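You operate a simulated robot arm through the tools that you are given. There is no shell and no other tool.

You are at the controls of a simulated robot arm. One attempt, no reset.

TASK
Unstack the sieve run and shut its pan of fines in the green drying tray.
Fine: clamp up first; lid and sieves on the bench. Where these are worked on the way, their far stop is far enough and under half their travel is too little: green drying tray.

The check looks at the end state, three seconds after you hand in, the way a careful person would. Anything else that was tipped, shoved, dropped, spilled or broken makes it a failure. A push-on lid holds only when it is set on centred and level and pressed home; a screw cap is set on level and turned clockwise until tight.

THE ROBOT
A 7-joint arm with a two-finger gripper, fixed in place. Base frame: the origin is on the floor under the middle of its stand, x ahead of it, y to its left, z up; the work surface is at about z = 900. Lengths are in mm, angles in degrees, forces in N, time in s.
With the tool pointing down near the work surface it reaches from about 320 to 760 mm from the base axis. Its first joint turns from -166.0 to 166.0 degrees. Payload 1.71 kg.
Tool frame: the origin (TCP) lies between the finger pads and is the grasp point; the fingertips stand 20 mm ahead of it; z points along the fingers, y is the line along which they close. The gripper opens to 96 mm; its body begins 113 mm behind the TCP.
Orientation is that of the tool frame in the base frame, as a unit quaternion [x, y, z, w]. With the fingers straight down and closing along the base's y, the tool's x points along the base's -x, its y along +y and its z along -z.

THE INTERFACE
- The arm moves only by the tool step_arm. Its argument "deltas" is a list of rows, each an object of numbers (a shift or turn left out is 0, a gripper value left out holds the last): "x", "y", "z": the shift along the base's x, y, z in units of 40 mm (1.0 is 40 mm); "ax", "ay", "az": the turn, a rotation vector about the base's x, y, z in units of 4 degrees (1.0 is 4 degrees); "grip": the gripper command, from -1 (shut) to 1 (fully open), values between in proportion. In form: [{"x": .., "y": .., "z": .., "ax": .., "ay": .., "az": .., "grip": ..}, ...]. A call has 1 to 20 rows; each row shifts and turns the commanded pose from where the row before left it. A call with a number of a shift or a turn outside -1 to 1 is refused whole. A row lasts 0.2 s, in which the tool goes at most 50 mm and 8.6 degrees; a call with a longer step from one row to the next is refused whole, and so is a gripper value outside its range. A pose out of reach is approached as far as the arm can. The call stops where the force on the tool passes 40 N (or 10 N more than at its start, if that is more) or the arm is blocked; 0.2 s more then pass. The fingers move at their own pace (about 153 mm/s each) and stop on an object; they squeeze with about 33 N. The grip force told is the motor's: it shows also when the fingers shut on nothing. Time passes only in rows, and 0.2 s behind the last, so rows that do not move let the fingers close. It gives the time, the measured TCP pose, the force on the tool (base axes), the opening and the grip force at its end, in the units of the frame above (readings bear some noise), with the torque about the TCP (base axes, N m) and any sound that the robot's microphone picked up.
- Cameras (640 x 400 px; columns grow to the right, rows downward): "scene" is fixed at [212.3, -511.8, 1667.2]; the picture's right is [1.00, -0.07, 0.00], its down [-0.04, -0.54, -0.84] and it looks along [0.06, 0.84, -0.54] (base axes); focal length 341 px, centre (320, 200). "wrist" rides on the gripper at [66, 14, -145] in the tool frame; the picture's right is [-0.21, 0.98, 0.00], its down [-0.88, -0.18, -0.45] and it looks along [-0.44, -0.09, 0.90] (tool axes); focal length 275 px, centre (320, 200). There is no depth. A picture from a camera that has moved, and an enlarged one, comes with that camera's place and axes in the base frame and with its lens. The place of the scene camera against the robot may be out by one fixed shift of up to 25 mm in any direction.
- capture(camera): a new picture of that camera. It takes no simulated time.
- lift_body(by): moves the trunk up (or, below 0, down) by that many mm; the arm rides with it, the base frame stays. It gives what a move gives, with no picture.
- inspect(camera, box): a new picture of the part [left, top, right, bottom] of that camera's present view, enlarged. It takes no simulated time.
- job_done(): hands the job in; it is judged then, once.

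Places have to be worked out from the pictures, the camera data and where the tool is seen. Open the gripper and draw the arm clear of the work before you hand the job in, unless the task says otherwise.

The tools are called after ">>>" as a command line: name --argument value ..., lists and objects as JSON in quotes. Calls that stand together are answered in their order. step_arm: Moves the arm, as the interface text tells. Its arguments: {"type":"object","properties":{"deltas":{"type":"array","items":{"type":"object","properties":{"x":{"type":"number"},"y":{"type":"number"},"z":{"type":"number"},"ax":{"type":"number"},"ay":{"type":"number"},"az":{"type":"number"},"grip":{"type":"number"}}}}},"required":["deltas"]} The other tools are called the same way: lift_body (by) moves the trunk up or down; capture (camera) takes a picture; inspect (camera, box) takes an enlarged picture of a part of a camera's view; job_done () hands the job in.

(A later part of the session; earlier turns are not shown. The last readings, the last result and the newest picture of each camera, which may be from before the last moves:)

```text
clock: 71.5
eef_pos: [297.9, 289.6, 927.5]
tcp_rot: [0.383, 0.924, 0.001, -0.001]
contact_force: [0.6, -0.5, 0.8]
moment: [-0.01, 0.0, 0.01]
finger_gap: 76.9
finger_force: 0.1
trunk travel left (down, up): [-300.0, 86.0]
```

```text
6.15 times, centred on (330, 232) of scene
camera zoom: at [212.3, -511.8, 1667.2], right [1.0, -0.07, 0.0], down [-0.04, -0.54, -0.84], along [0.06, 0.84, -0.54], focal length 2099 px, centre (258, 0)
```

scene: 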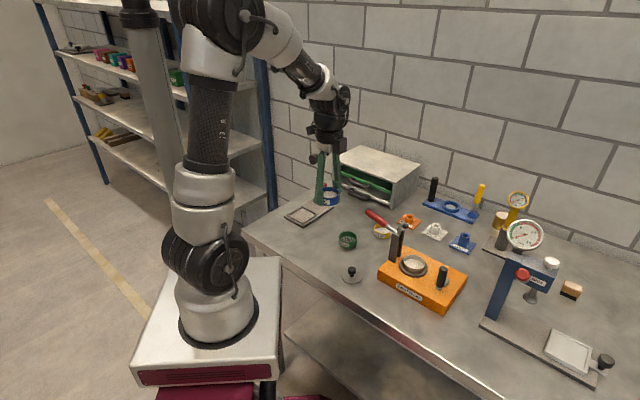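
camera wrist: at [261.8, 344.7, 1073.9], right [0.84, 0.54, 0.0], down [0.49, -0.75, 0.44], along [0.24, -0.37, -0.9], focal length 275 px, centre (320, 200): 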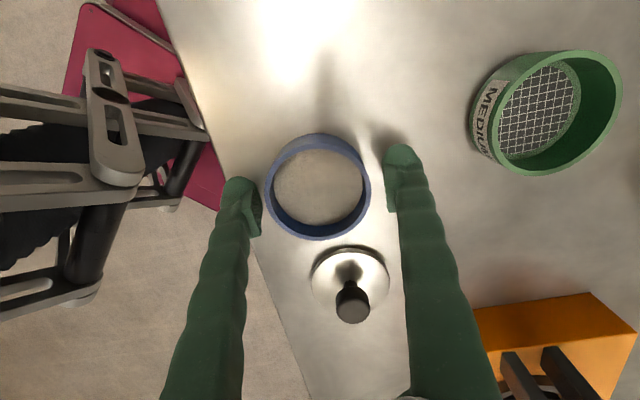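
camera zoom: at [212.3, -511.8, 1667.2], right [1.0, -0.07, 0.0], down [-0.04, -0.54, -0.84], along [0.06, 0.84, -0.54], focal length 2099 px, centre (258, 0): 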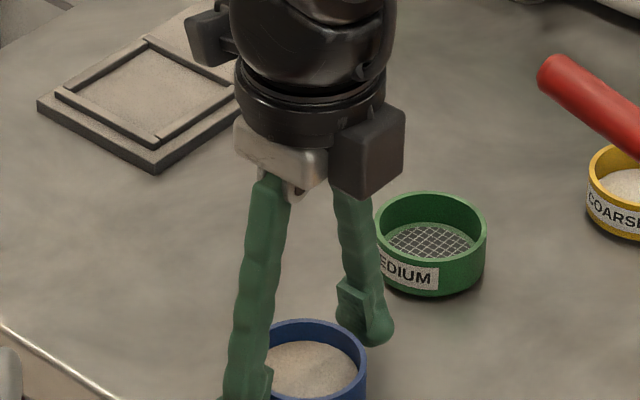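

The fine stands on the bench by itself. I rise, then travel toward the cabinet and begin tilting the tool so I can approach the green handle nearly horizontally with fingers above and below the bar.

>>> step_arm --deltas '[{"grip": 0.9}, {"z": 0.4}, {"z": 0.8}, {"z": 0.9}, {"z": 0.9}, {"z": 0.9}, {"z": 0.9}, {"z": 0.9, "grip": 0}, {"x": 0.2, "y": 0.6, "az": 0.9}, {"x": 0.27, "y": 0.9, "az": 0.95}, {"x": 0.27, "y": 0.9, "az": 0.9}, {"x": 0.27, "y": 0.9}, {"x": 0.27, "y": 0.9}, {"x": 0.27, "y": 0.9}, {}]'

>>> capture --camera "wrist"

>>> capture --camera "scene"

```text
clock: 74.8
eef_pos: [359.9, 494.6, 1156.9]
tcp_rot: [0.293, 0.956, 0.001, 0.0]
contact_force: [-0.4, 0.7, -0.7]
moment: [0.03, -0.01, -0.01]
finger_gap: 48.1
finger_force: 0.0
trunk travel left (down, up): [-300.0, 86.0]
```

```text
taken
camera wrist: at [313.2, 541.6, 1303.3], right [0.72, 0.69, 0.0], down [0.62, -0.65, 0.44], along [0.31, -0.32, -0.9], focal length 275 px, centre (320, 200)
```

wrist: 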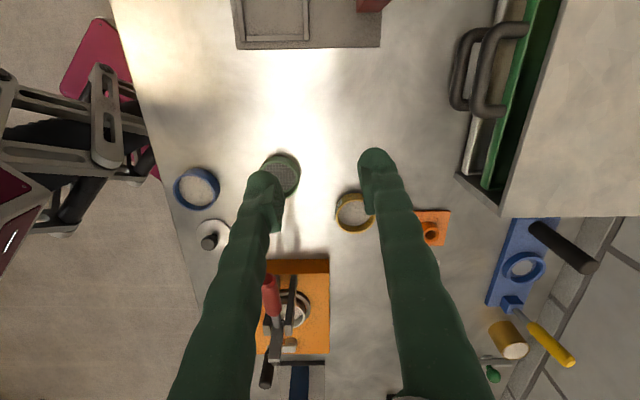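

```text
taken
```

scene: 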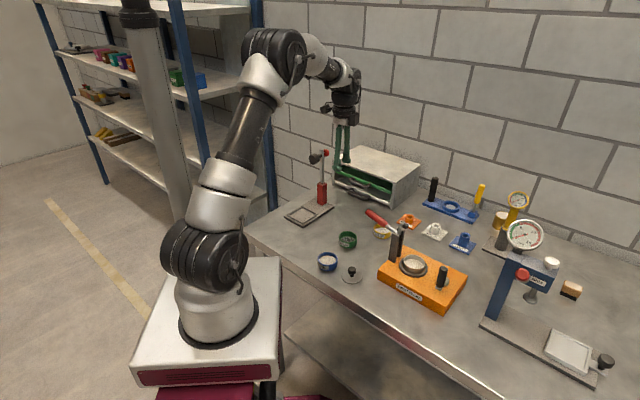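

This view is nearly square to the bench. I enlarge the handles and the press to judge the pull-out space.

>>> inspect --camera "wrist" --box '[420, 0, 580, 140]'

>>> inspect --camera "wrist" --box '[220, 0, 420, 100]'

>>> inspect --camera "scene" --box '[290, 140, 410, 230]'

```text
2.86 times, centred on (500, 70) of wrist
camera zoom: at [313.2, 541.6, 1303.3], right [0.72, 0.69, 0.0], down [0.62, -0.65, 0.44], along [0.31, -0.32, -0.9], focal length 786 px, centre (-194, 571)
```

zoom: 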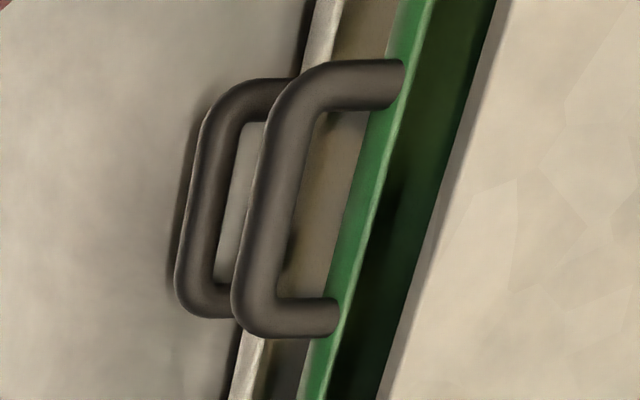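

```text
3.20 times, centred on (320, 50) of wrist
camera zoom: at [313.2, 541.6, 1303.3], right [0.72, 0.69, 0.0], down [0.62, -0.65, 0.44], along [0.31, -0.32, -0.9], focal length 881 px, centre (320, 680)
```

zoom: 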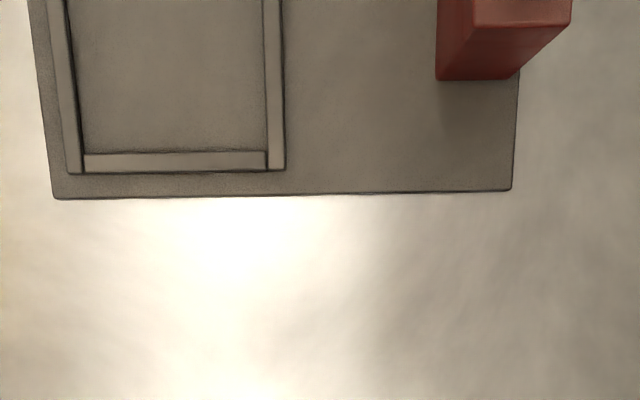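

```text
4.44 times, centred on (350, 185) of scene
camera zoom: at [212.3, -511.8, 1667.2], right [1.0, -0.07, 0.0], down [-0.04, -0.54, -0.84], along [0.06, 0.84, -0.54], focal length 1516 px, centre (187, 267)
```

zoom: 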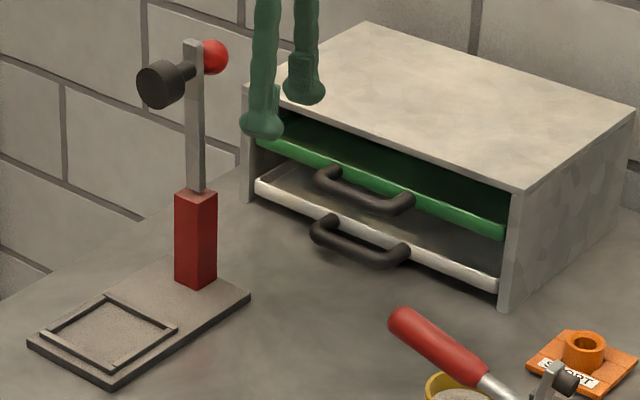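

The green bar is ≈ (454, 649, 975) at its right half, bar ≈ 17 mm thick, ~25 mm clear behind it; the press column stands at e.g. (327, 631)–(308, 612), so the drawer can come out ~130 mm. I tilt the tool 40° at azimuth 62° and stop 150 mm short of the handle to look.

>>> step_arm --deltas '[{"az": 0.76, "grip": -0.29}, {"az": 0.76}, {"x": 0.1175, "y": 0.165, "z": -0.155, "ax": 0.883, "ay": -0.469}, {"x": 0.1175, "y": 0.165, "z": -0.155, "ax": 0.883, "ay": -0.469}, {"x": 0.1175, "y": 0.165, "z": -0.155, "ax": 0.883, "ay": -0.469}, {"x": 0.1175, "y": 0.165, "z": -0.155, "ax": 0.883, "ay": -0.469}, {"x": 0.1175, "y": 0.165, "z": -0.155, "ax": 0.883, "ay": -0.469}, {"x": 0.1175, "y": 0.165, "z": -0.155, "ax": 0.883, "ay": -0.469}, {"x": 0.1175, "y": 0.165, "z": -0.155, "ax": 0.883, "ay": -0.469}, {"x": 0.1175, "y": 0.165, "z": -0.155, "ax": 0.883, "ay": -0.469}, {"x": 0.1175, "y": 0.165, "z": -0.155, "ax": 0.883, "ay": -0.469}, {"x": 0.1175, "y": 0.165, "z": -0.155, "ax": 0.883, "ay": -0.469}, {}, {}]'

>>> capture --camera "wrist"

>>> capture --camera "scene"

```text
clock: 77.8
eef_pos: [409.7, 557.8, 1093.7]
tcp_rot: [0.228, 0.912, 0.332, 0.081]
contact_force: [-0.1, 0.5, 0.2]
moment: [-0.03, -0.02, -0.03]
finger_gap: 34.0
finger_force: 0.0
trunk travel left (down, up): [-300.0, 86.0]
```

```text
taken
camera wrist: at [313.0, 514.7, 1214.6], right [0.54, 0.56, 0.63], down [0.57, -0.79, 0.22], along [0.62, 0.24, -0.75], focal length 275 px, centre (320, 200)
```

wrist: 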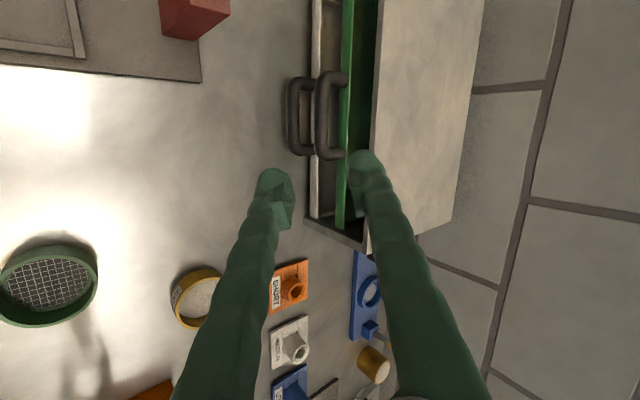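

```text
taken
```

scene: 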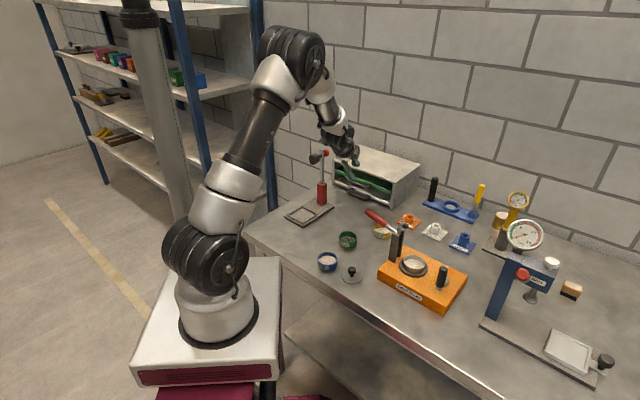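

The tilt is right. I enlarge the handle to triangulate it in this view.

>>> inspect --camera "wrist" --box '[260, 40, 420, 200]'

```text
2.50 times, centred on (340, 120) of wrist
camera zoom: at [313.0, 514.7, 1214.6], right [0.54, 0.56, 0.63], down [0.57, -0.79, 0.22], along [0.62, 0.24, -0.75], focal length 688 px, centre (270, 400)
```

zoom: 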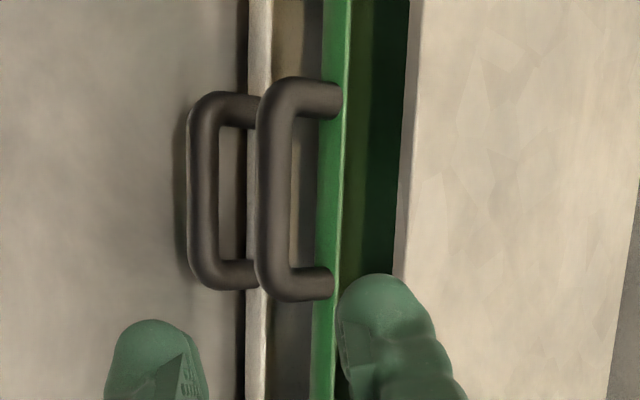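

Combining views the bar centre is ≈ (445.5, 660, 973), running at −45°. I advance along the tool axis 70 % of the way, aimed at the bar's right half (455, 650, 973).

>>> step_arm --deltas '[{"x": 0.191, "y": 0.39, "z": -0.508}, {"x": 0.191, "y": 0.39, "z": -0.508}, {"x": 0.191, "y": 0.39, "z": -0.508}, {"x": 0.191, "y": 0.39, "z": -0.508}, {}, {}]'

>>> capture --camera "wrist"

>>> inspect --camera "scene" --box '[290, 130, 410, 220]'

```text
clock: 79.2
eef_pos: [439.8, 618.1, 1011.4]
tcp_rot: [0.228, 0.912, 0.332, 0.082]
contact_force: [-0.3, 0.4, 0.9]
moment: [0.0, 0.0, 0.0]
finger_gap: 34.3
finger_force: 0.0
trunk travel left (down, up): [-300.0, 86.0]
```

```text
taken
camera wrist: at [344.0, 576.3, 1132.2], right [0.53, 0.56, 0.63], down [0.57, -0.79, 0.22], along [0.62, 0.24, -0.75], focal length 275 px, centre (320, 200)
```

wrist: 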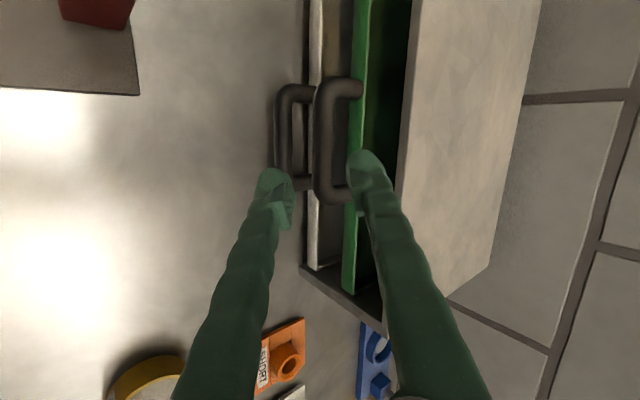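

```text
4.44 times, centred on (350, 175) of scene
camera zoom: at [212.3, -511.8, 1667.2], right [1.0, -0.07, 0.0], down [-0.04, -0.54, -0.84], along [0.06, 0.84, -0.54], focal length 1516 px, centre (187, 311)
```

zoom: 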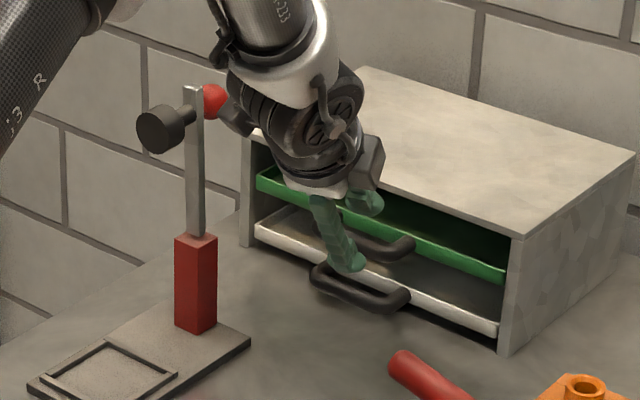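

I enlarge to fine-tune the last part of the approach.

>>> inspect --camera "wrist" --box '[240, 70, 420, 250]'

```text
2.22 times, centred on (330, 160) of wrist
camera zoom: at [344.0, 576.3, 1132.2], right [0.53, 0.56, 0.63], down [0.57, -0.79, 0.22], along [0.62, 0.24, -0.75], focal length 612 px, centre (298, 289)
```

zoom: 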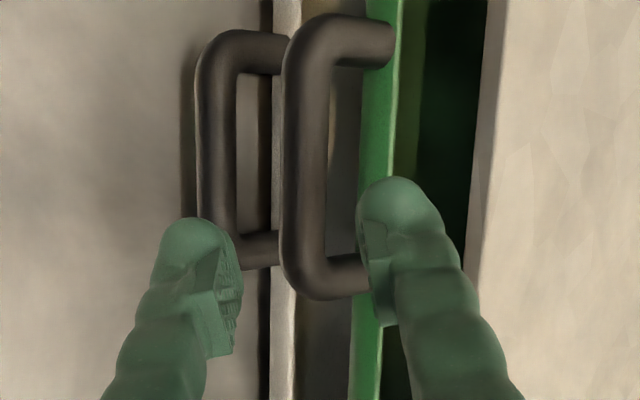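

The bar passes between the finger tips, slightly right of the tool axis and near the handle's end. I yaw 8° more for room next to the press, shift a few mm to the handle's middle, and look again.

>>> step_arm --deltas '[{"y": 0.06, "z": 0.02, "az": 1}, {"y": 0.07, "z": 0.02, "az": 1}, {}]'

>>> inspect --camera "wrist" --box '[240, 70, 420, 250]'

>>> inspect --camera "scene" --box '[290, 130, 410, 220]'

```text
clock: 80.0
eef_pos: [438.8, 624.2, 1013.6]
tcp_rot: [0.164, 0.926, 0.336, 0.059]
contact_force: [0.4, 0.4, 0.4]
moment: [0.0, 0.0, -0.01]
finger_gap: 34.1
finger_force: 0.1
trunk travel left (down, up): [-300.0, 86.0]
```

```text
2.22 times, centred on (330, 160) of wrist
camera zoom: at [349.7, 569.3, 1135.1], right [0.45, 0.63, 0.63], down [0.68, -0.7, 0.22], along [0.58, 0.33, -0.75], focal length 612 px, centre (298, 289)
```

zoom: 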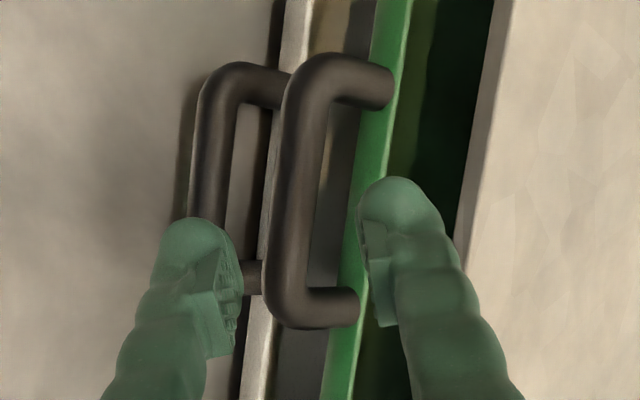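

```text
4.44 times, centred on (350, 175) of scene
camera zoom: at [212.3, -511.8, 1667.2], right [1.0, -0.07, 0.0], down [-0.04, -0.54, -0.84], along [0.06, 0.84, -0.54], focal length 1516 px, centre (187, 311)
```

zoom: 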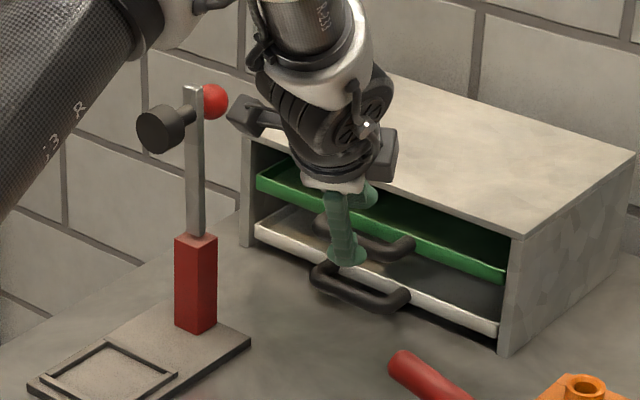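

Well aligned now. I advance 33 mm along the tool axis and check.

>>> step_arm --deltas '[{"x": 0.06, "y": 0.166, "z": -0.211}, {"x": 0.06, "y": 0.166, "z": -0.211}, {"x": 0.06, "y": 0.166, "z": -0.211}, {}]'

>>> inspect --camera "wrist" --box '[240, 90, 420, 270]'

>>> inspect --camera "scene" --box '[320, 150, 400, 220]'

```text
clock: 81.0
eef_pos: [446.3, 645.8, 989.9]
tcp_rot: [0.164, 0.925, 0.337, 0.059]
contact_force: [-0.1, 0.0, -0.2]
moment: [0.0, -0.02, -0.02]
finger_gap: 34.0
finger_force: 0.1
trunk travel left (down, up): [-300.0, 86.0]
```

```text
2.22 times, centred on (330, 180) of wrist
camera zoom: at [356.6, 589.7, 1111.1], right [0.45, 0.63, 0.63], down [0.68, -0.7, 0.22], along [0.58, 0.33, -0.75], focal length 612 px, centre (298, 244)
```

zoom: 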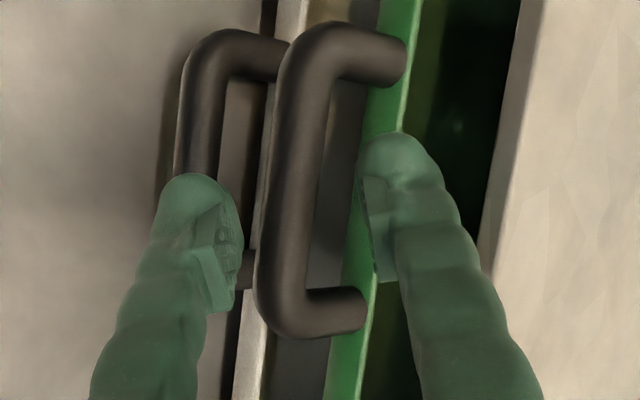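

```text
5.71 times, centred on (360, 185) of scene
camera zoom: at [212.3, -511.8, 1667.2], right [1.0, -0.07, 0.0], down [-0.04, -0.54, -0.84], along [0.06, 0.84, -0.54], focal length 1949 px, centre (91, 286)
```

zoom: 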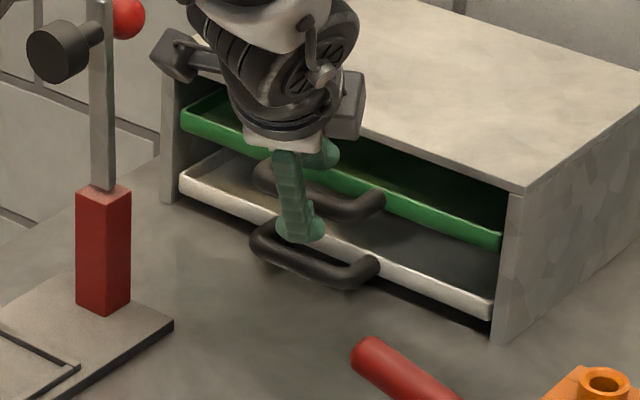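

The bar is centred between the tips and ~15 mm ahead of the TCP. I advance the last 10 mm and close on it.

>>> step_arm --deltas '[{"x": 0.022, "y": 0.062, "z": -0.109}, {"x": 0.022, "y": 0.062, "z": -0.109}, {}]'

>>> inspect --camera "wrist" --box '[240, 90, 420, 270]'

```text
clock: 81.8
eef_pos: [447.2, 651.2, 982.2]
tcp_rot: [0.163, 0.925, 0.337, 0.059]
contact_force: [0.3, 0.3, 0.0]
moment: [-0.01, -0.01, -0.02]
finger_gap: 34.0
finger_force: 0.1
trunk travel left (down, up): [-300.0, 86.0]
```

```text
2.22 times, centred on (330, 180) of wrist
camera zoom: at [357.8, 595.0, 1102.7], right [0.45, 0.63, 0.63], down [0.68, -0.7, 0.22], along [0.58, 0.33, -0.75], focal length 612 px, centre (298, 244)
```

zoom: 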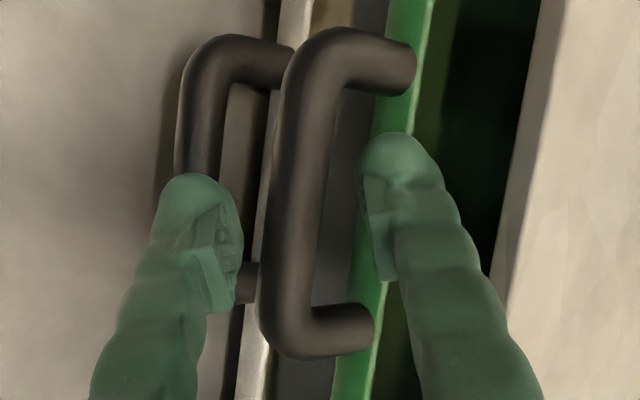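

No contact yet; I advance 3 mm more and close gradually.

>>> step_arm --deltas '[{"x": 0.016, "y": 0.045, "z": -0.058}, {}, {"grip": -0.5}, {"grip": -0.65}, {"grip": -1}, {"grip": -1}, {"grip": -1}]'

>>> inspect --camera "wrist" --box '[240, 90, 420, 270]'

>>> inspect --camera "scene" --box '[320, 150, 400, 220]'

```text
clock: 83.3
eef_pos: [448.4, 654.0, 979.5]
tcp_rot: [0.163, 0.926, 0.337, 0.058]
contact_force: [-0.9, 0.3, -1.7]
moment: [0.41, 0.43, -0.8]
finger_gap: 19.1
finger_force: 34.7
trunk travel left (down, up): [-300.0, 86.0]
```

```text
2.22 times, centred on (330, 180) of wrist
camera zoom: at [358.6, 597.4, 1099.9], right [0.45, 0.63, 0.63], down [0.68, -0.7, 0.22], along [0.58, 0.33, -0.75], focal length 612 px, centre (298, 244)
```

zoom: 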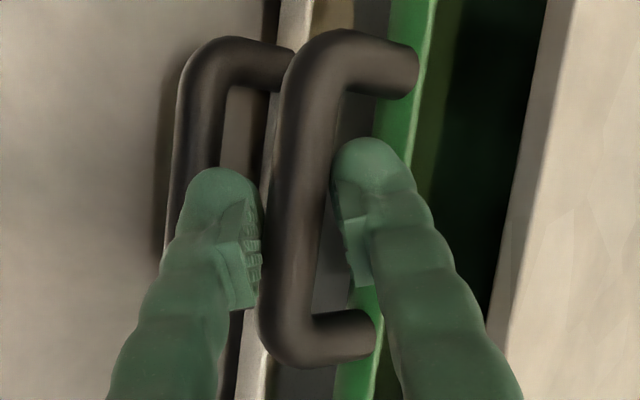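

```text
5.71 times, centred on (360, 185) of scene
camera zoom: at [212.3, -511.8, 1667.2], right [1.0, -0.07, 0.0], down [-0.04, -0.54, -0.84], along [0.06, 0.84, -0.54], focal length 1949 px, centre (91, 286)
```

zoom: 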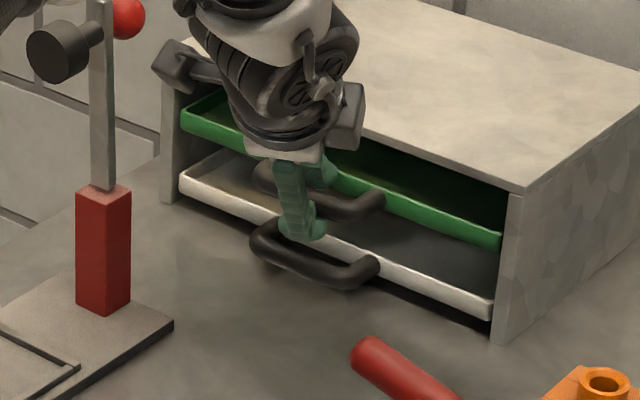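

The bar is held (gap 19.1 mm, 35 N). I pull gently along (−0.71, −0.71).

>>> step_arm --deltas '[{"x": -0.06, "y": -0.06}, {"x": -0.09, "y": -0.09}, {"x": -0.1, "y": -0.1}, {"x": -0.1, "y": -0.1}, {}]'

>>> inspect --camera "wrist" --box '[220, 60, 460, 270]'

>>> inspect --camera "scene" --box '[320, 150, 400, 220]'

```text
clock: 84.5
eef_pos: [432.7, 637.6, 979.4]
tcp_rot: [0.164, 0.925, 0.338, 0.059]
contact_force: [1.1, 0.8, 1.7]
moment: [0.28, 0.32, -0.92]
finger_gap: 18.8
finger_force: 35.0
trunk travel left (down, up): [-300.0, 86.0]
```

```text
1.90 times, centred on (340, 165) of wrist
camera zoom: at [343.9, 582.7, 1099.8], right [0.45, 0.63, 0.63], down [0.68, -0.7, 0.22], along [0.58, 0.33, -0.75], focal length 524 px, centre (282, 267)
```

zoom: 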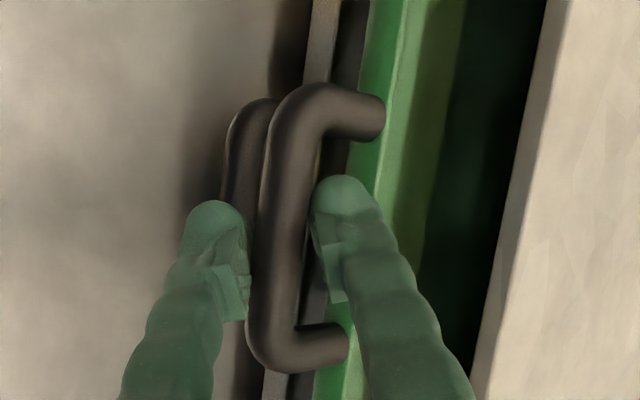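

```text
5.71 times, centred on (360, 185) of scene
camera zoom: at [212.3, -511.8, 1667.2], right [1.0, -0.07, 0.0], down [-0.04, -0.54, -0.84], along [0.06, 0.84, -0.54], focal length 1949 px, centre (91, 286)
```

zoom: 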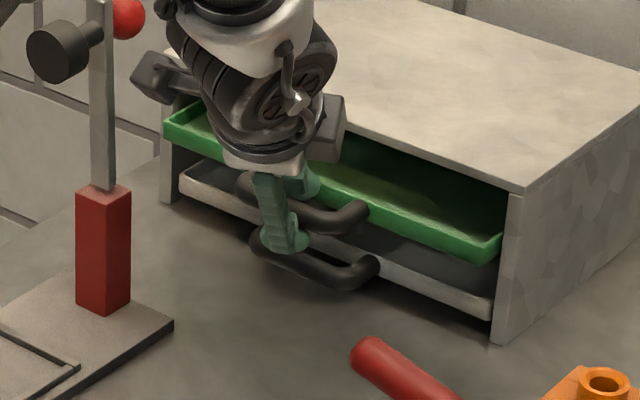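

The green drawer slides with almost no force; the white one stays. I continue pulling in stages.

>>> step_arm --deltas '[{"x": -0.11, "y": -0.11}, {"x": -0.12, "y": -0.12}, {"x": -0.12, "y": -0.12}, {"x": -0.12, "y": -0.12}, {"x": -0.12, "y": -0.12}, {"x": -0.11, "y": -0.11}, {}]'

>>> inspect --camera "scene" --box '[300, 145, 400, 225]'

>>> capture --camera "wrist"

```text
clock: 86.2
eef_pos: [404.9, 610.9, 979.3]
tcp_rot: [0.163, 0.925, 0.338, 0.059]
contact_force: [-0.5, 1.4, 5.0]
moment: [0.39, 0.33, -0.84]
finger_gap: 18.9
finger_force: 35.3
trunk travel left (down, up): [-300.0, 86.0]
```

```text
5.00 times, centred on (350, 185) of scene
camera zoom: at [212.3, -511.8, 1667.2], right [1.0, -0.07, 0.0], down [-0.04, -0.54, -0.84], along [0.06, 0.84, -0.54], focal length 1706 px, centre (170, 275)
```

zoom: 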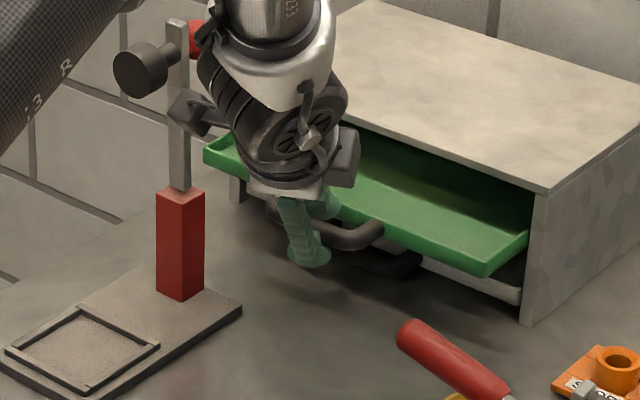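

```text
taken
camera wrist: at [316.4, 555.2, 1099.6], right [0.45, 0.63, 0.63], down [0.68, -0.7, 0.22], along [0.58, 0.33, -0.74], focal length 275 px, centre (320, 200)
```

wrist: 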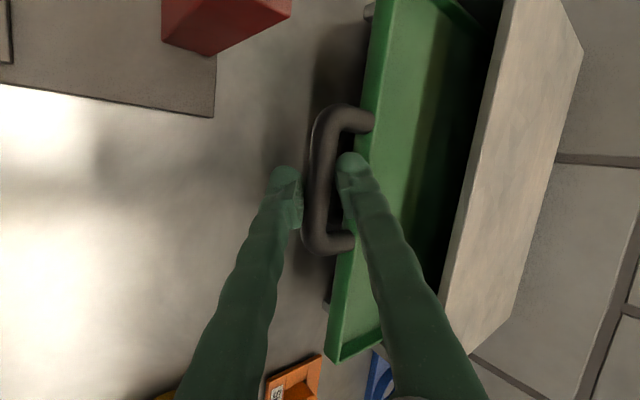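

61 mm out so far, still free-running and clear of the press. I pull another 30 mm.

>>> step_arm --deltas '[{"x": -0.1, "y": -0.1}, {"x": -0.11, "y": -0.11}, {"x": -0.11, "y": -0.11}, {"x": -0.11, "y": -0.11}, {"x": -0.1, "y": -0.1}, {}]'

>>> inspect --camera "scene" --box '[300, 145, 400, 225]'

>>> capture --camera "wrist"

```text
clock: 87.5
eef_pos: [383.6, 588.9, 979.7]
tcp_rot: [0.164, 0.925, 0.336, 0.059]
contact_force: [1.6, -2.6, 0.9]
moment: [0.22, 0.24, -0.95]
finger_gap: 19.1
finger_force: 35.0
trunk travel left (down, up): [-300.0, 86.0]
```

```text
5.00 times, centred on (350, 185) of scene
camera zoom: at [212.3, -511.8, 1667.2], right [1.0, -0.07, 0.0], down [-0.04, -0.54, -0.84], along [0.06, 0.84, -0.54], focal length 1706 px, centre (170, 275)
```

zoom: 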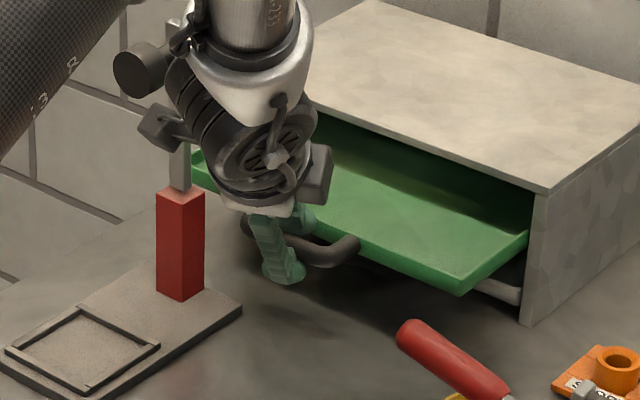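

```text
taken
camera wrist: at [294.4, 533.4, 1099.7], right [0.45, 0.63, 0.63], down [0.68, -0.7, 0.22], along [0.58, 0.33, -0.75], focal length 275 px, centre (320, 200)
```

wrist: 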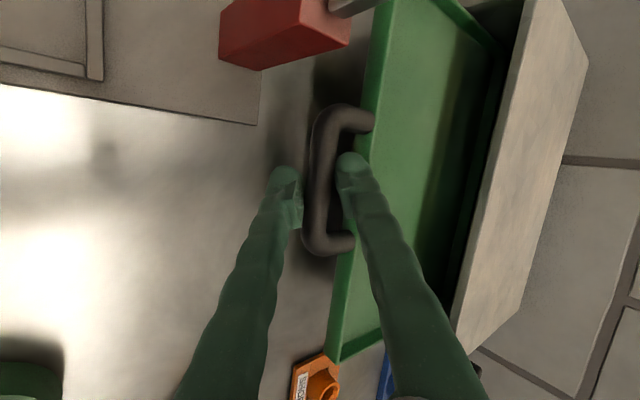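

About 92 mm open; the drawer front still has ~35 mm to the press column. I pull on in small steps to find the drawer's own stop.

>>> step_arm --deltas '[{"x": -0.09, "y": -0.09}, {"x": -0.09, "y": -0.09}, {}]'

```text
clock: 88.3
eef_pos: [377.2, 581.7, 978.4]
tcp_rot: [0.164, 0.925, 0.337, 0.059]
contact_force: [6.0, -5.7, 1.6]
moment: [0.2, 0.22, -1.0]
finger_gap: 19.0
finger_force: 35.2
trunk travel left (down, up): [-300.0, 86.0]
```

>>> step_arm --deltas '[{"x": -0.08, "y": -0.1}, {"x": -0.08, "y": -0.1}, {}]'

>>> capture --camera "wrist"

>>> inspect --camera "scene" --box '[300, 145, 400, 225]'

```text
clock: 89.2
eef_pos: [369.8, 576.3, 979.0]
tcp_rot: [0.163, 0.925, 0.337, 0.057]
contact_force: [0.9, 0.8, 0.0]
moment: [0.47, 0.48, -0.8]
finger_gap: 19.1
finger_force: 34.9
trunk travel left (down, up): [-300.0, 86.0]
```

```text
taken
camera wrist: at [281.0, 519.4, 1099.7], right [0.45, 0.63, 0.63], down [0.68, -0.7, 0.22], along [0.58, 0.33, -0.75], focal length 275 px, centre (320, 200)
```

wrist: 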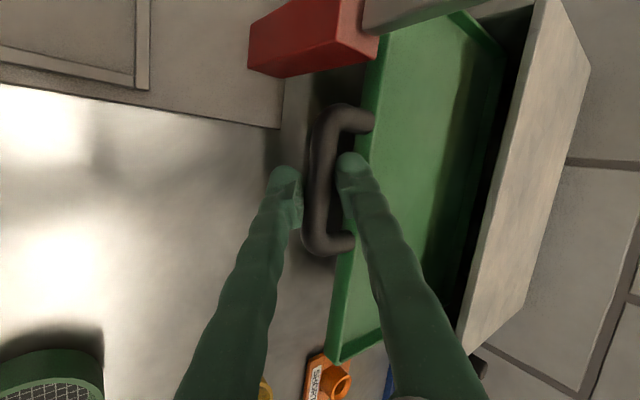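

```text
5.00 times, centred on (350, 185) of scene
camera zoom: at [212.3, -511.8, 1667.2], right [1.0, -0.07, 0.0], down [-0.04, -0.54, -0.84], along [0.06, 0.84, -0.54], focal length 1706 px, centre (170, 275)
```

zoom: 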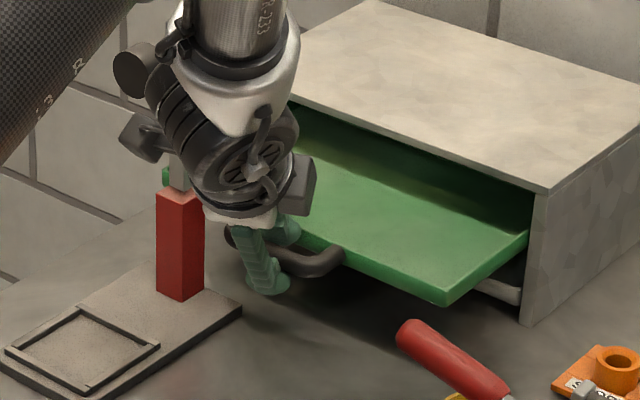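

The drawer is ~110 mm out, nearly its full depth, and ~18 mm short of the press column, so I stop here. I release the handle and back off along the tool axis.

>>> step_arm --deltas '[{"grip": -0.5}, {"grip": -0.29}, {}, {"x": -0.066, "y": -0.18, "z": 0.23}, {"x": -0.11, "y": -0.3, "z": 0.383}, {"x": -0.164, "y": -0.45, "z": 0.575}, {"x": -0.219, "y": -0.6, "z": 0.767}, {"x": -0.164, "y": -0.45, "z": 0.575}, {}]'

>>> capture --camera "wrist"

>>> capture --camera "scene"

```text
clock: 91.2
eef_pos: [342.7, 494.7, 1080.0]
tcp_rot: [0.164, 0.925, 0.337, 0.059]
contact_force: [-0.2, -0.2, 0.7]
moment: [-0.05, 0.0, 0.03]
finger_gap: 34.2
finger_force: 0.1
trunk travel left (down, up): [-300.0, 86.0]
```

```text
taken
camera wrist: at [252.0, 438.5, 1201.7], right [0.45, 0.63, 0.63], down [0.68, -0.7, 0.22], along [0.58, 0.33, -0.75], focal length 275 px, centre (320, 200)
```

wrist: 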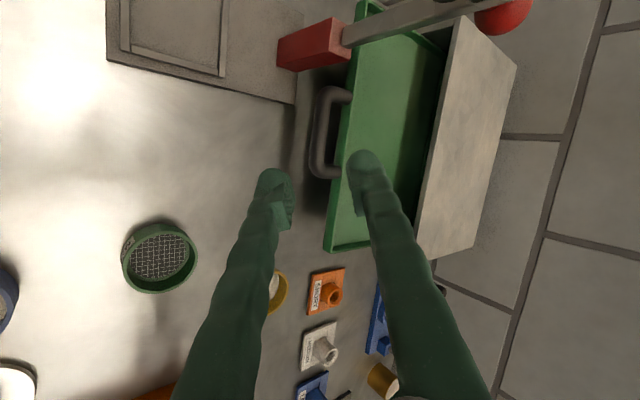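

```text
taken
```

scene: 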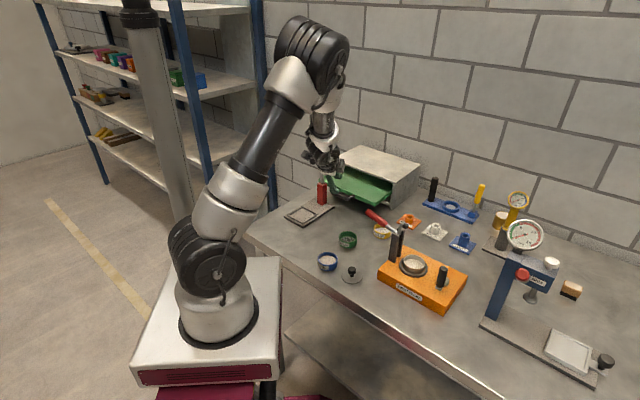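

The drawer stays open. I enlarge it to plan where the pan will go.

>>> inspect --camera "wrist" --box '[270, 0, 530, 270]'

>>> inspect --camera "scene" --box '[300, 140, 420, 230]'

>>> inspect --camera "scene" --box '[385, 220, 470, 310]'

```text
1.48 times, centred on (400, 135) of wrist
camera zoom: at [252.0, 438.5, 1201.7], right [0.45, 0.63, 0.63], down [0.68, -0.7, 0.22], along [0.58, 0.33, -0.75], focal length 408 px, centre (202, 296)
```

zoom: 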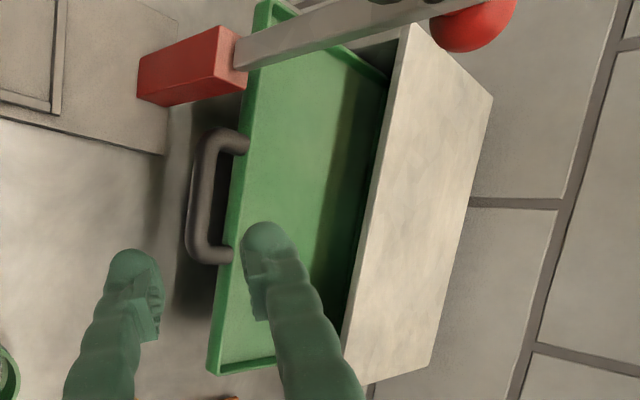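

```text
4.44 times, centred on (360, 185) of scene
camera zoom: at [212.3, -511.8, 1667.2], right [1.0, -0.07, 0.0], down [-0.04, -0.54, -0.84], along [0.06, 0.84, -0.54], focal length 1516 px, centre (142, 267)
```

zoom: 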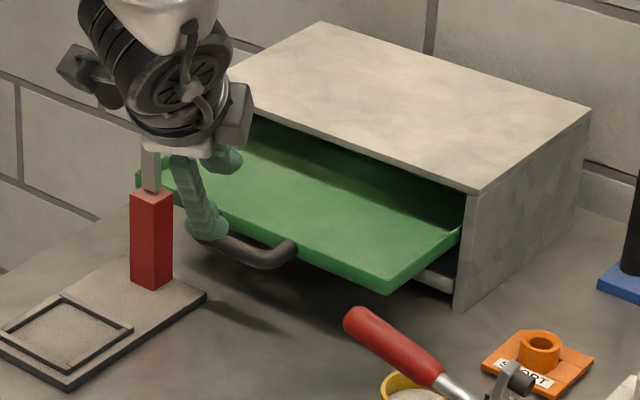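

```text
4.44 times, centred on (428, 265) of scene
camera zoom: at [212.3, -511.8, 1667.2], right [1.0, -0.07, 0.0], down [-0.04, -0.54, -0.84], along [0.06, 0.84, -0.54], focal length 1516 px, centre (-158, -89)
```

zoom: 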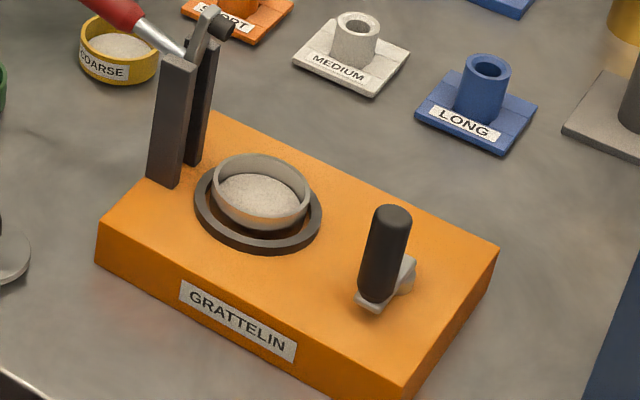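

Drawer floor and opening look good; the pan (rim z ≈ 957) sits in its black ring. I un-tilt the tool to vertical, yaw back to −45° and travel high over the stack.

>>> step_arm --deltas '[{"y": -0.1, "z": 0.25, "ax": -0.94, "ay": 0.342, "grip": 0.5}, {"y": -0.1, "z": 0.25, "ax": -0.94, "ay": 0.342}, {"y": -0.1, "z": 0.25, "ax": -0.94, "ay": 0.342}, {"y": -0.1, "z": 0.25, "ax": -0.94, "ay": 0.342}, {"y": -0.1, "z": 0.25, "ax": -0.94, "ay": 0.342}, {"y": -0.1, "z": 0.25, "ax": -0.94, "ay": 0.342}, {"y": -0.1, "z": 0.25, "ax": -0.94, "ay": 0.342}, {"y": -0.1, "z": 0.25, "ax": -0.94, "ay": 0.342}, {"y": -0.1, "z": 0.25, "ax": -0.94, "ay": 0.342}, {"y": -0.1, "z": 0.25, "ax": -0.94, "ay": 0.342}, {"x": 0.7, "y": -0.8, "az": -0.9}, {"x": 0.7, "y": -0.8, "az": -0.9}, {"x": 0.7, "y": -0.8, "az": -0.9}, {"x": 0.7, "y": -0.8, "az": -0.9}, {"x": 0.7, "y": -0.8, "az": -0.9}, {"x": 0.7, "y": -0.8, "az": -0.9}, {"x": 0.7, "y": -0.8, "az": -0.85}, {}]'

>>> capture --camera "wrist"

>>> capture --camera "scene"

```text
clock: 95.0
eef_pos: [540.0, 231.6, 1178.3]
tcp_rot: [0.382, 0.924, 0.0, -0.001]
contact_force: [0.2, 0.3, -0.1]
moment: [0.0, -0.03, -0.04]
finger_gap: 72.0
finger_force: 0.0
trunk travel left (down, up): [-300.0, 86.0]
```

```text
taken
camera wrist: at [503.0, 287.1, 1324.9], right [0.84, 0.55, 0.0], down [0.49, -0.75, 0.44], along [0.24, -0.37, -0.9], focal length 275 px, centre (320, 200)
```

wrist: 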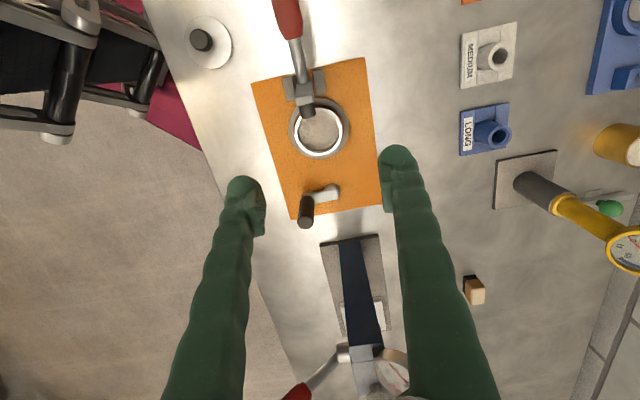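

```text
taken
```

scene: 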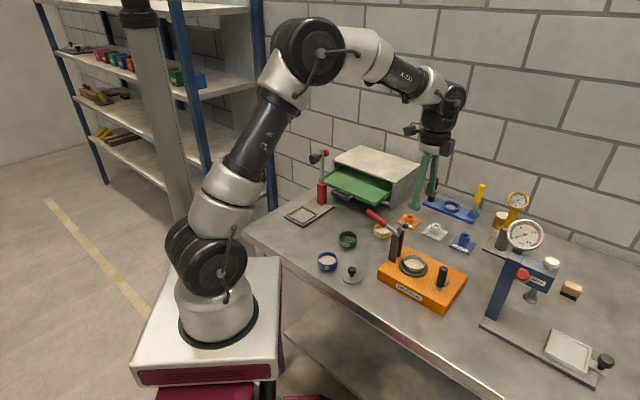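

I check the drawer against the press now that the arm is out of the way, and enlarge the pan.

>>> inspect --camera "scene" --box '[300, 140, 420, 230]'

>>> inspect --camera "wrist" --box '[250, 70, 390, 210]'

>>> inspect --camera "scene" --box '[395, 235, 440, 290]'

```text
4.44 times, centred on (360, 185) of scene
camera zoom: at [212.3, -511.8, 1667.2], right [1.0, -0.07, 0.0], down [-0.04, -0.54, -0.84], along [0.06, 0.84, -0.54], focal length 1516 px, centre (142, 267)
```

zoom: 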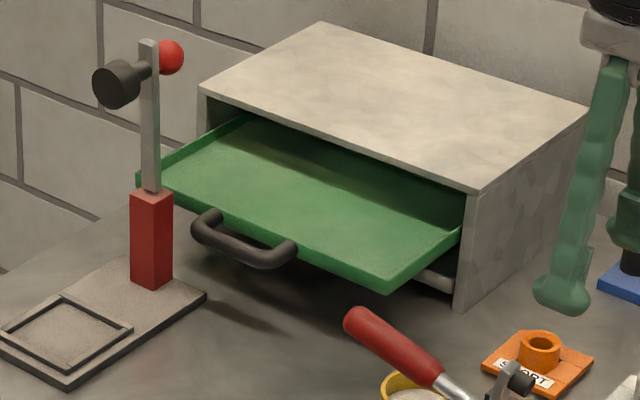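

```text
2.86 times, centred on (320, 140) of wrist
camera zoom: at [503.0, 287.1, 1324.9], right [0.84, 0.55, 0.0], down [0.49, -0.75, 0.44], along [0.24, -0.37, -0.9], focal length 786 px, centre (320, 371)
```

zoom: 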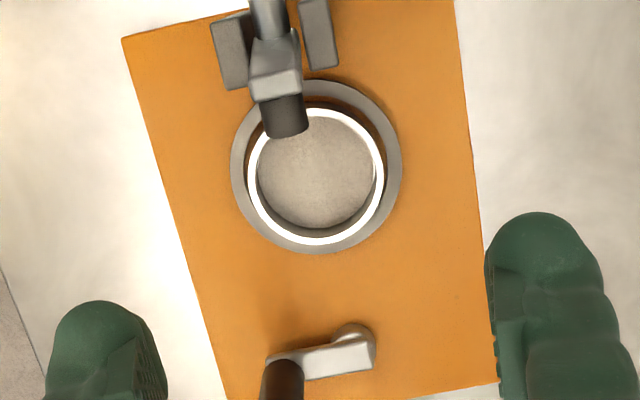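

```text
7.27 times, centred on (418, 262) of scene
camera zoom: at [212.3, -511.8, 1667.2], right [1.0, -0.07, 0.0], down [-0.04, -0.54, -0.84], along [0.06, 0.84, -0.54], focal length 2481 px, centre (-389, -254)
```

zoom: 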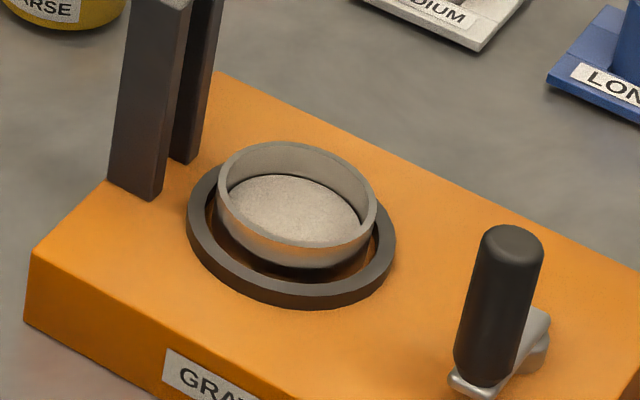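

Pan rim ≈ (544.3, 220), z ≈ 961, with ~19 mm standing clear above the ring (≈ 942). I lean the tool 8° away from the clamp, centre over the pan and descend to z ≈ 1000 first.

>>> step_arm --deltas '[{"ax": 0.707, "ay": 0.707, "x": 0.06, "y": -0.15, "grip": 0.7}, {"ax": 0.707, "ay": 0.707, "x": 0.07, "y": -0.16}, {"z": -0.8}, {"z": -0.9}, {"z": -0.9}, {"z": -0.9}, {"z": -0.6}, {"z": -0.35}, {}]'

>>> capture --camera "wrist"

>>> inspect --camera "scene" --box '[380, 190, 460, 290]'

```text
clock: 97.0
eef_pos: [543.1, 219.0, 1000.6]
tcp_rot: [0.381, 0.922, 0.027, -0.065]
contact_force: [-0.4, -0.1, -0.9]
moment: [-0.01, 0.03, 0.01]
finger_gap: 81.7
finger_force: 0.0
trunk travel left (down, up): [-300.0, 86.0]
```

```text
taken
camera wrist: at [521.1, 259.2, 1154.3], right [0.84, 0.55, -0.03], down [0.53, -0.79, 0.32], along [0.15, -0.28, -0.95], focal length 275 px, centre (320, 200)
```

wrist: 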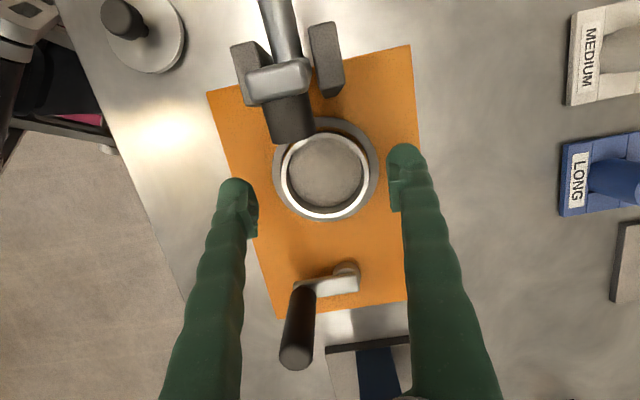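

```text
4.00 times, centred on (420, 240) of scene
camera zoom: at [212.3, -511.8, 1667.2], right [1.0, -0.07, 0.0], down [-0.04, -0.54, -0.84], along [0.06, 0.84, -0.54], focal length 1365 px, centre (-80, 40)
```

zoom: 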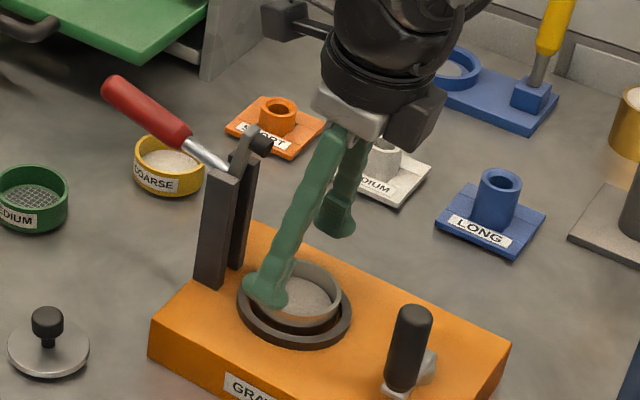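

Tilt is as planned and nothing is near the clamp. I centre and lower until the tips hover just above the black ring.

>>> step_arm --deltas '[{"x": 0.05, "z": -0.35}, {"z": -0.3}, {"z": -0.12}, {"z": -0.08}, {}]'

>>> capture --camera "wrist"

>>> inspect --camera "scene" --box '[395, 235, 440, 290]'

```text
clock: 98.2
eef_pos: [544.2, 219.2, 967.4]
tcp_rot: [0.382, 0.922, 0.026, -0.065]
contact_force: [0.3, 0.3, 0.3]
moment: [0.01, 0.02, -0.01]
finger_gap: 81.7
finger_force: 0.1
trunk travel left (down, up): [-300.0, 86.0]
```

```text
taken
camera wrist: at [523.3, 260.7, 1121.3], right [0.84, 0.55, -0.03], down [0.53, -0.79, 0.32], along [0.15, -0.28, -0.95], focal length 275 px, centre (320, 200)
```

wrist: 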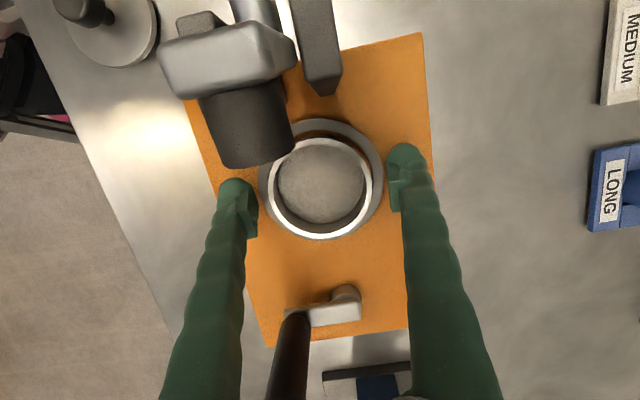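

```text
7.27 times, centred on (418, 262) of scene
camera zoom: at [212.3, -511.8, 1667.2], right [1.0, -0.07, 0.0], down [-0.04, -0.54, -0.84], along [0.06, 0.84, -0.54], focal length 2481 px, centre (-389, -254)
```

zoom: 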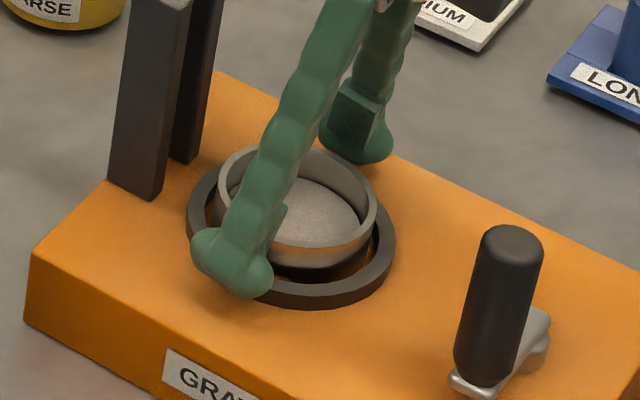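

Centred; I lower 2 mm more and close gradually on the pan wall.

>>> step_arm --deltas '[{"z": -0.06}, {}, {"grip": 0.5}, {"grip": 0.42}, {"grip": 0.2}, {"grip": -0.2}, {"grip": -1}, {"grip": -1}]'

>>> capture --camera "wrist"

>>> inspect --camera "scene" --box '[395, 235, 440, 290]'

```text
clock: 100.0
eef_pos: [544.0, 219.1, 967.2]
tcp_rot: [0.382, 0.922, 0.029, -0.063]
contact_force: [-1.1, -5.3, 29.1]
moment: [-0.38, 0.24, -0.02]
finger_gap: 60.8
finger_force: 33.1
trunk travel left (down, up): [-300.0, 86.0]
```

```text
taken
camera wrist: at [522.5, 260.3, 1120.6], right [0.84, 0.55, -0.03], down [0.53, -0.79, 0.32], along [0.15, -0.28, -0.95], focal length 275 px, centre (320, 200)
```

wrist: 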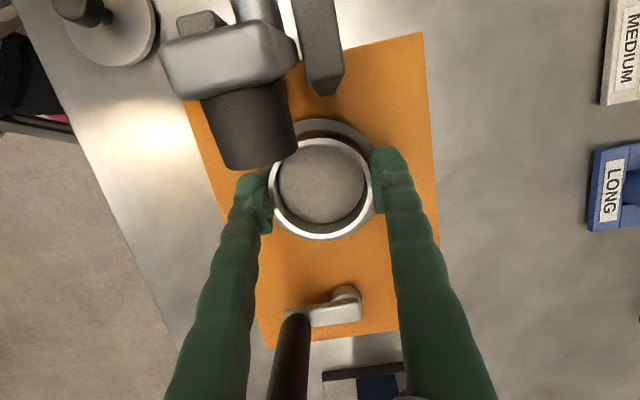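

```text
7.27 times, centred on (418, 262) of scene
camera zoom: at [212.3, -511.8, 1667.2], right [1.0, -0.07, 0.0], down [-0.04, -0.54, -0.84], along [0.06, 0.84, -0.54], focal length 2481 px, centre (-389, -254)
```

zoom: 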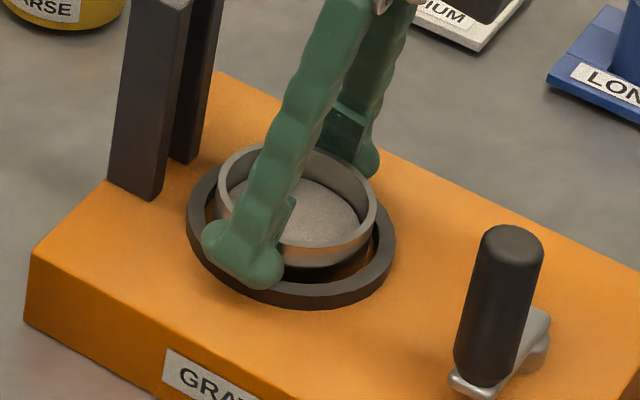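

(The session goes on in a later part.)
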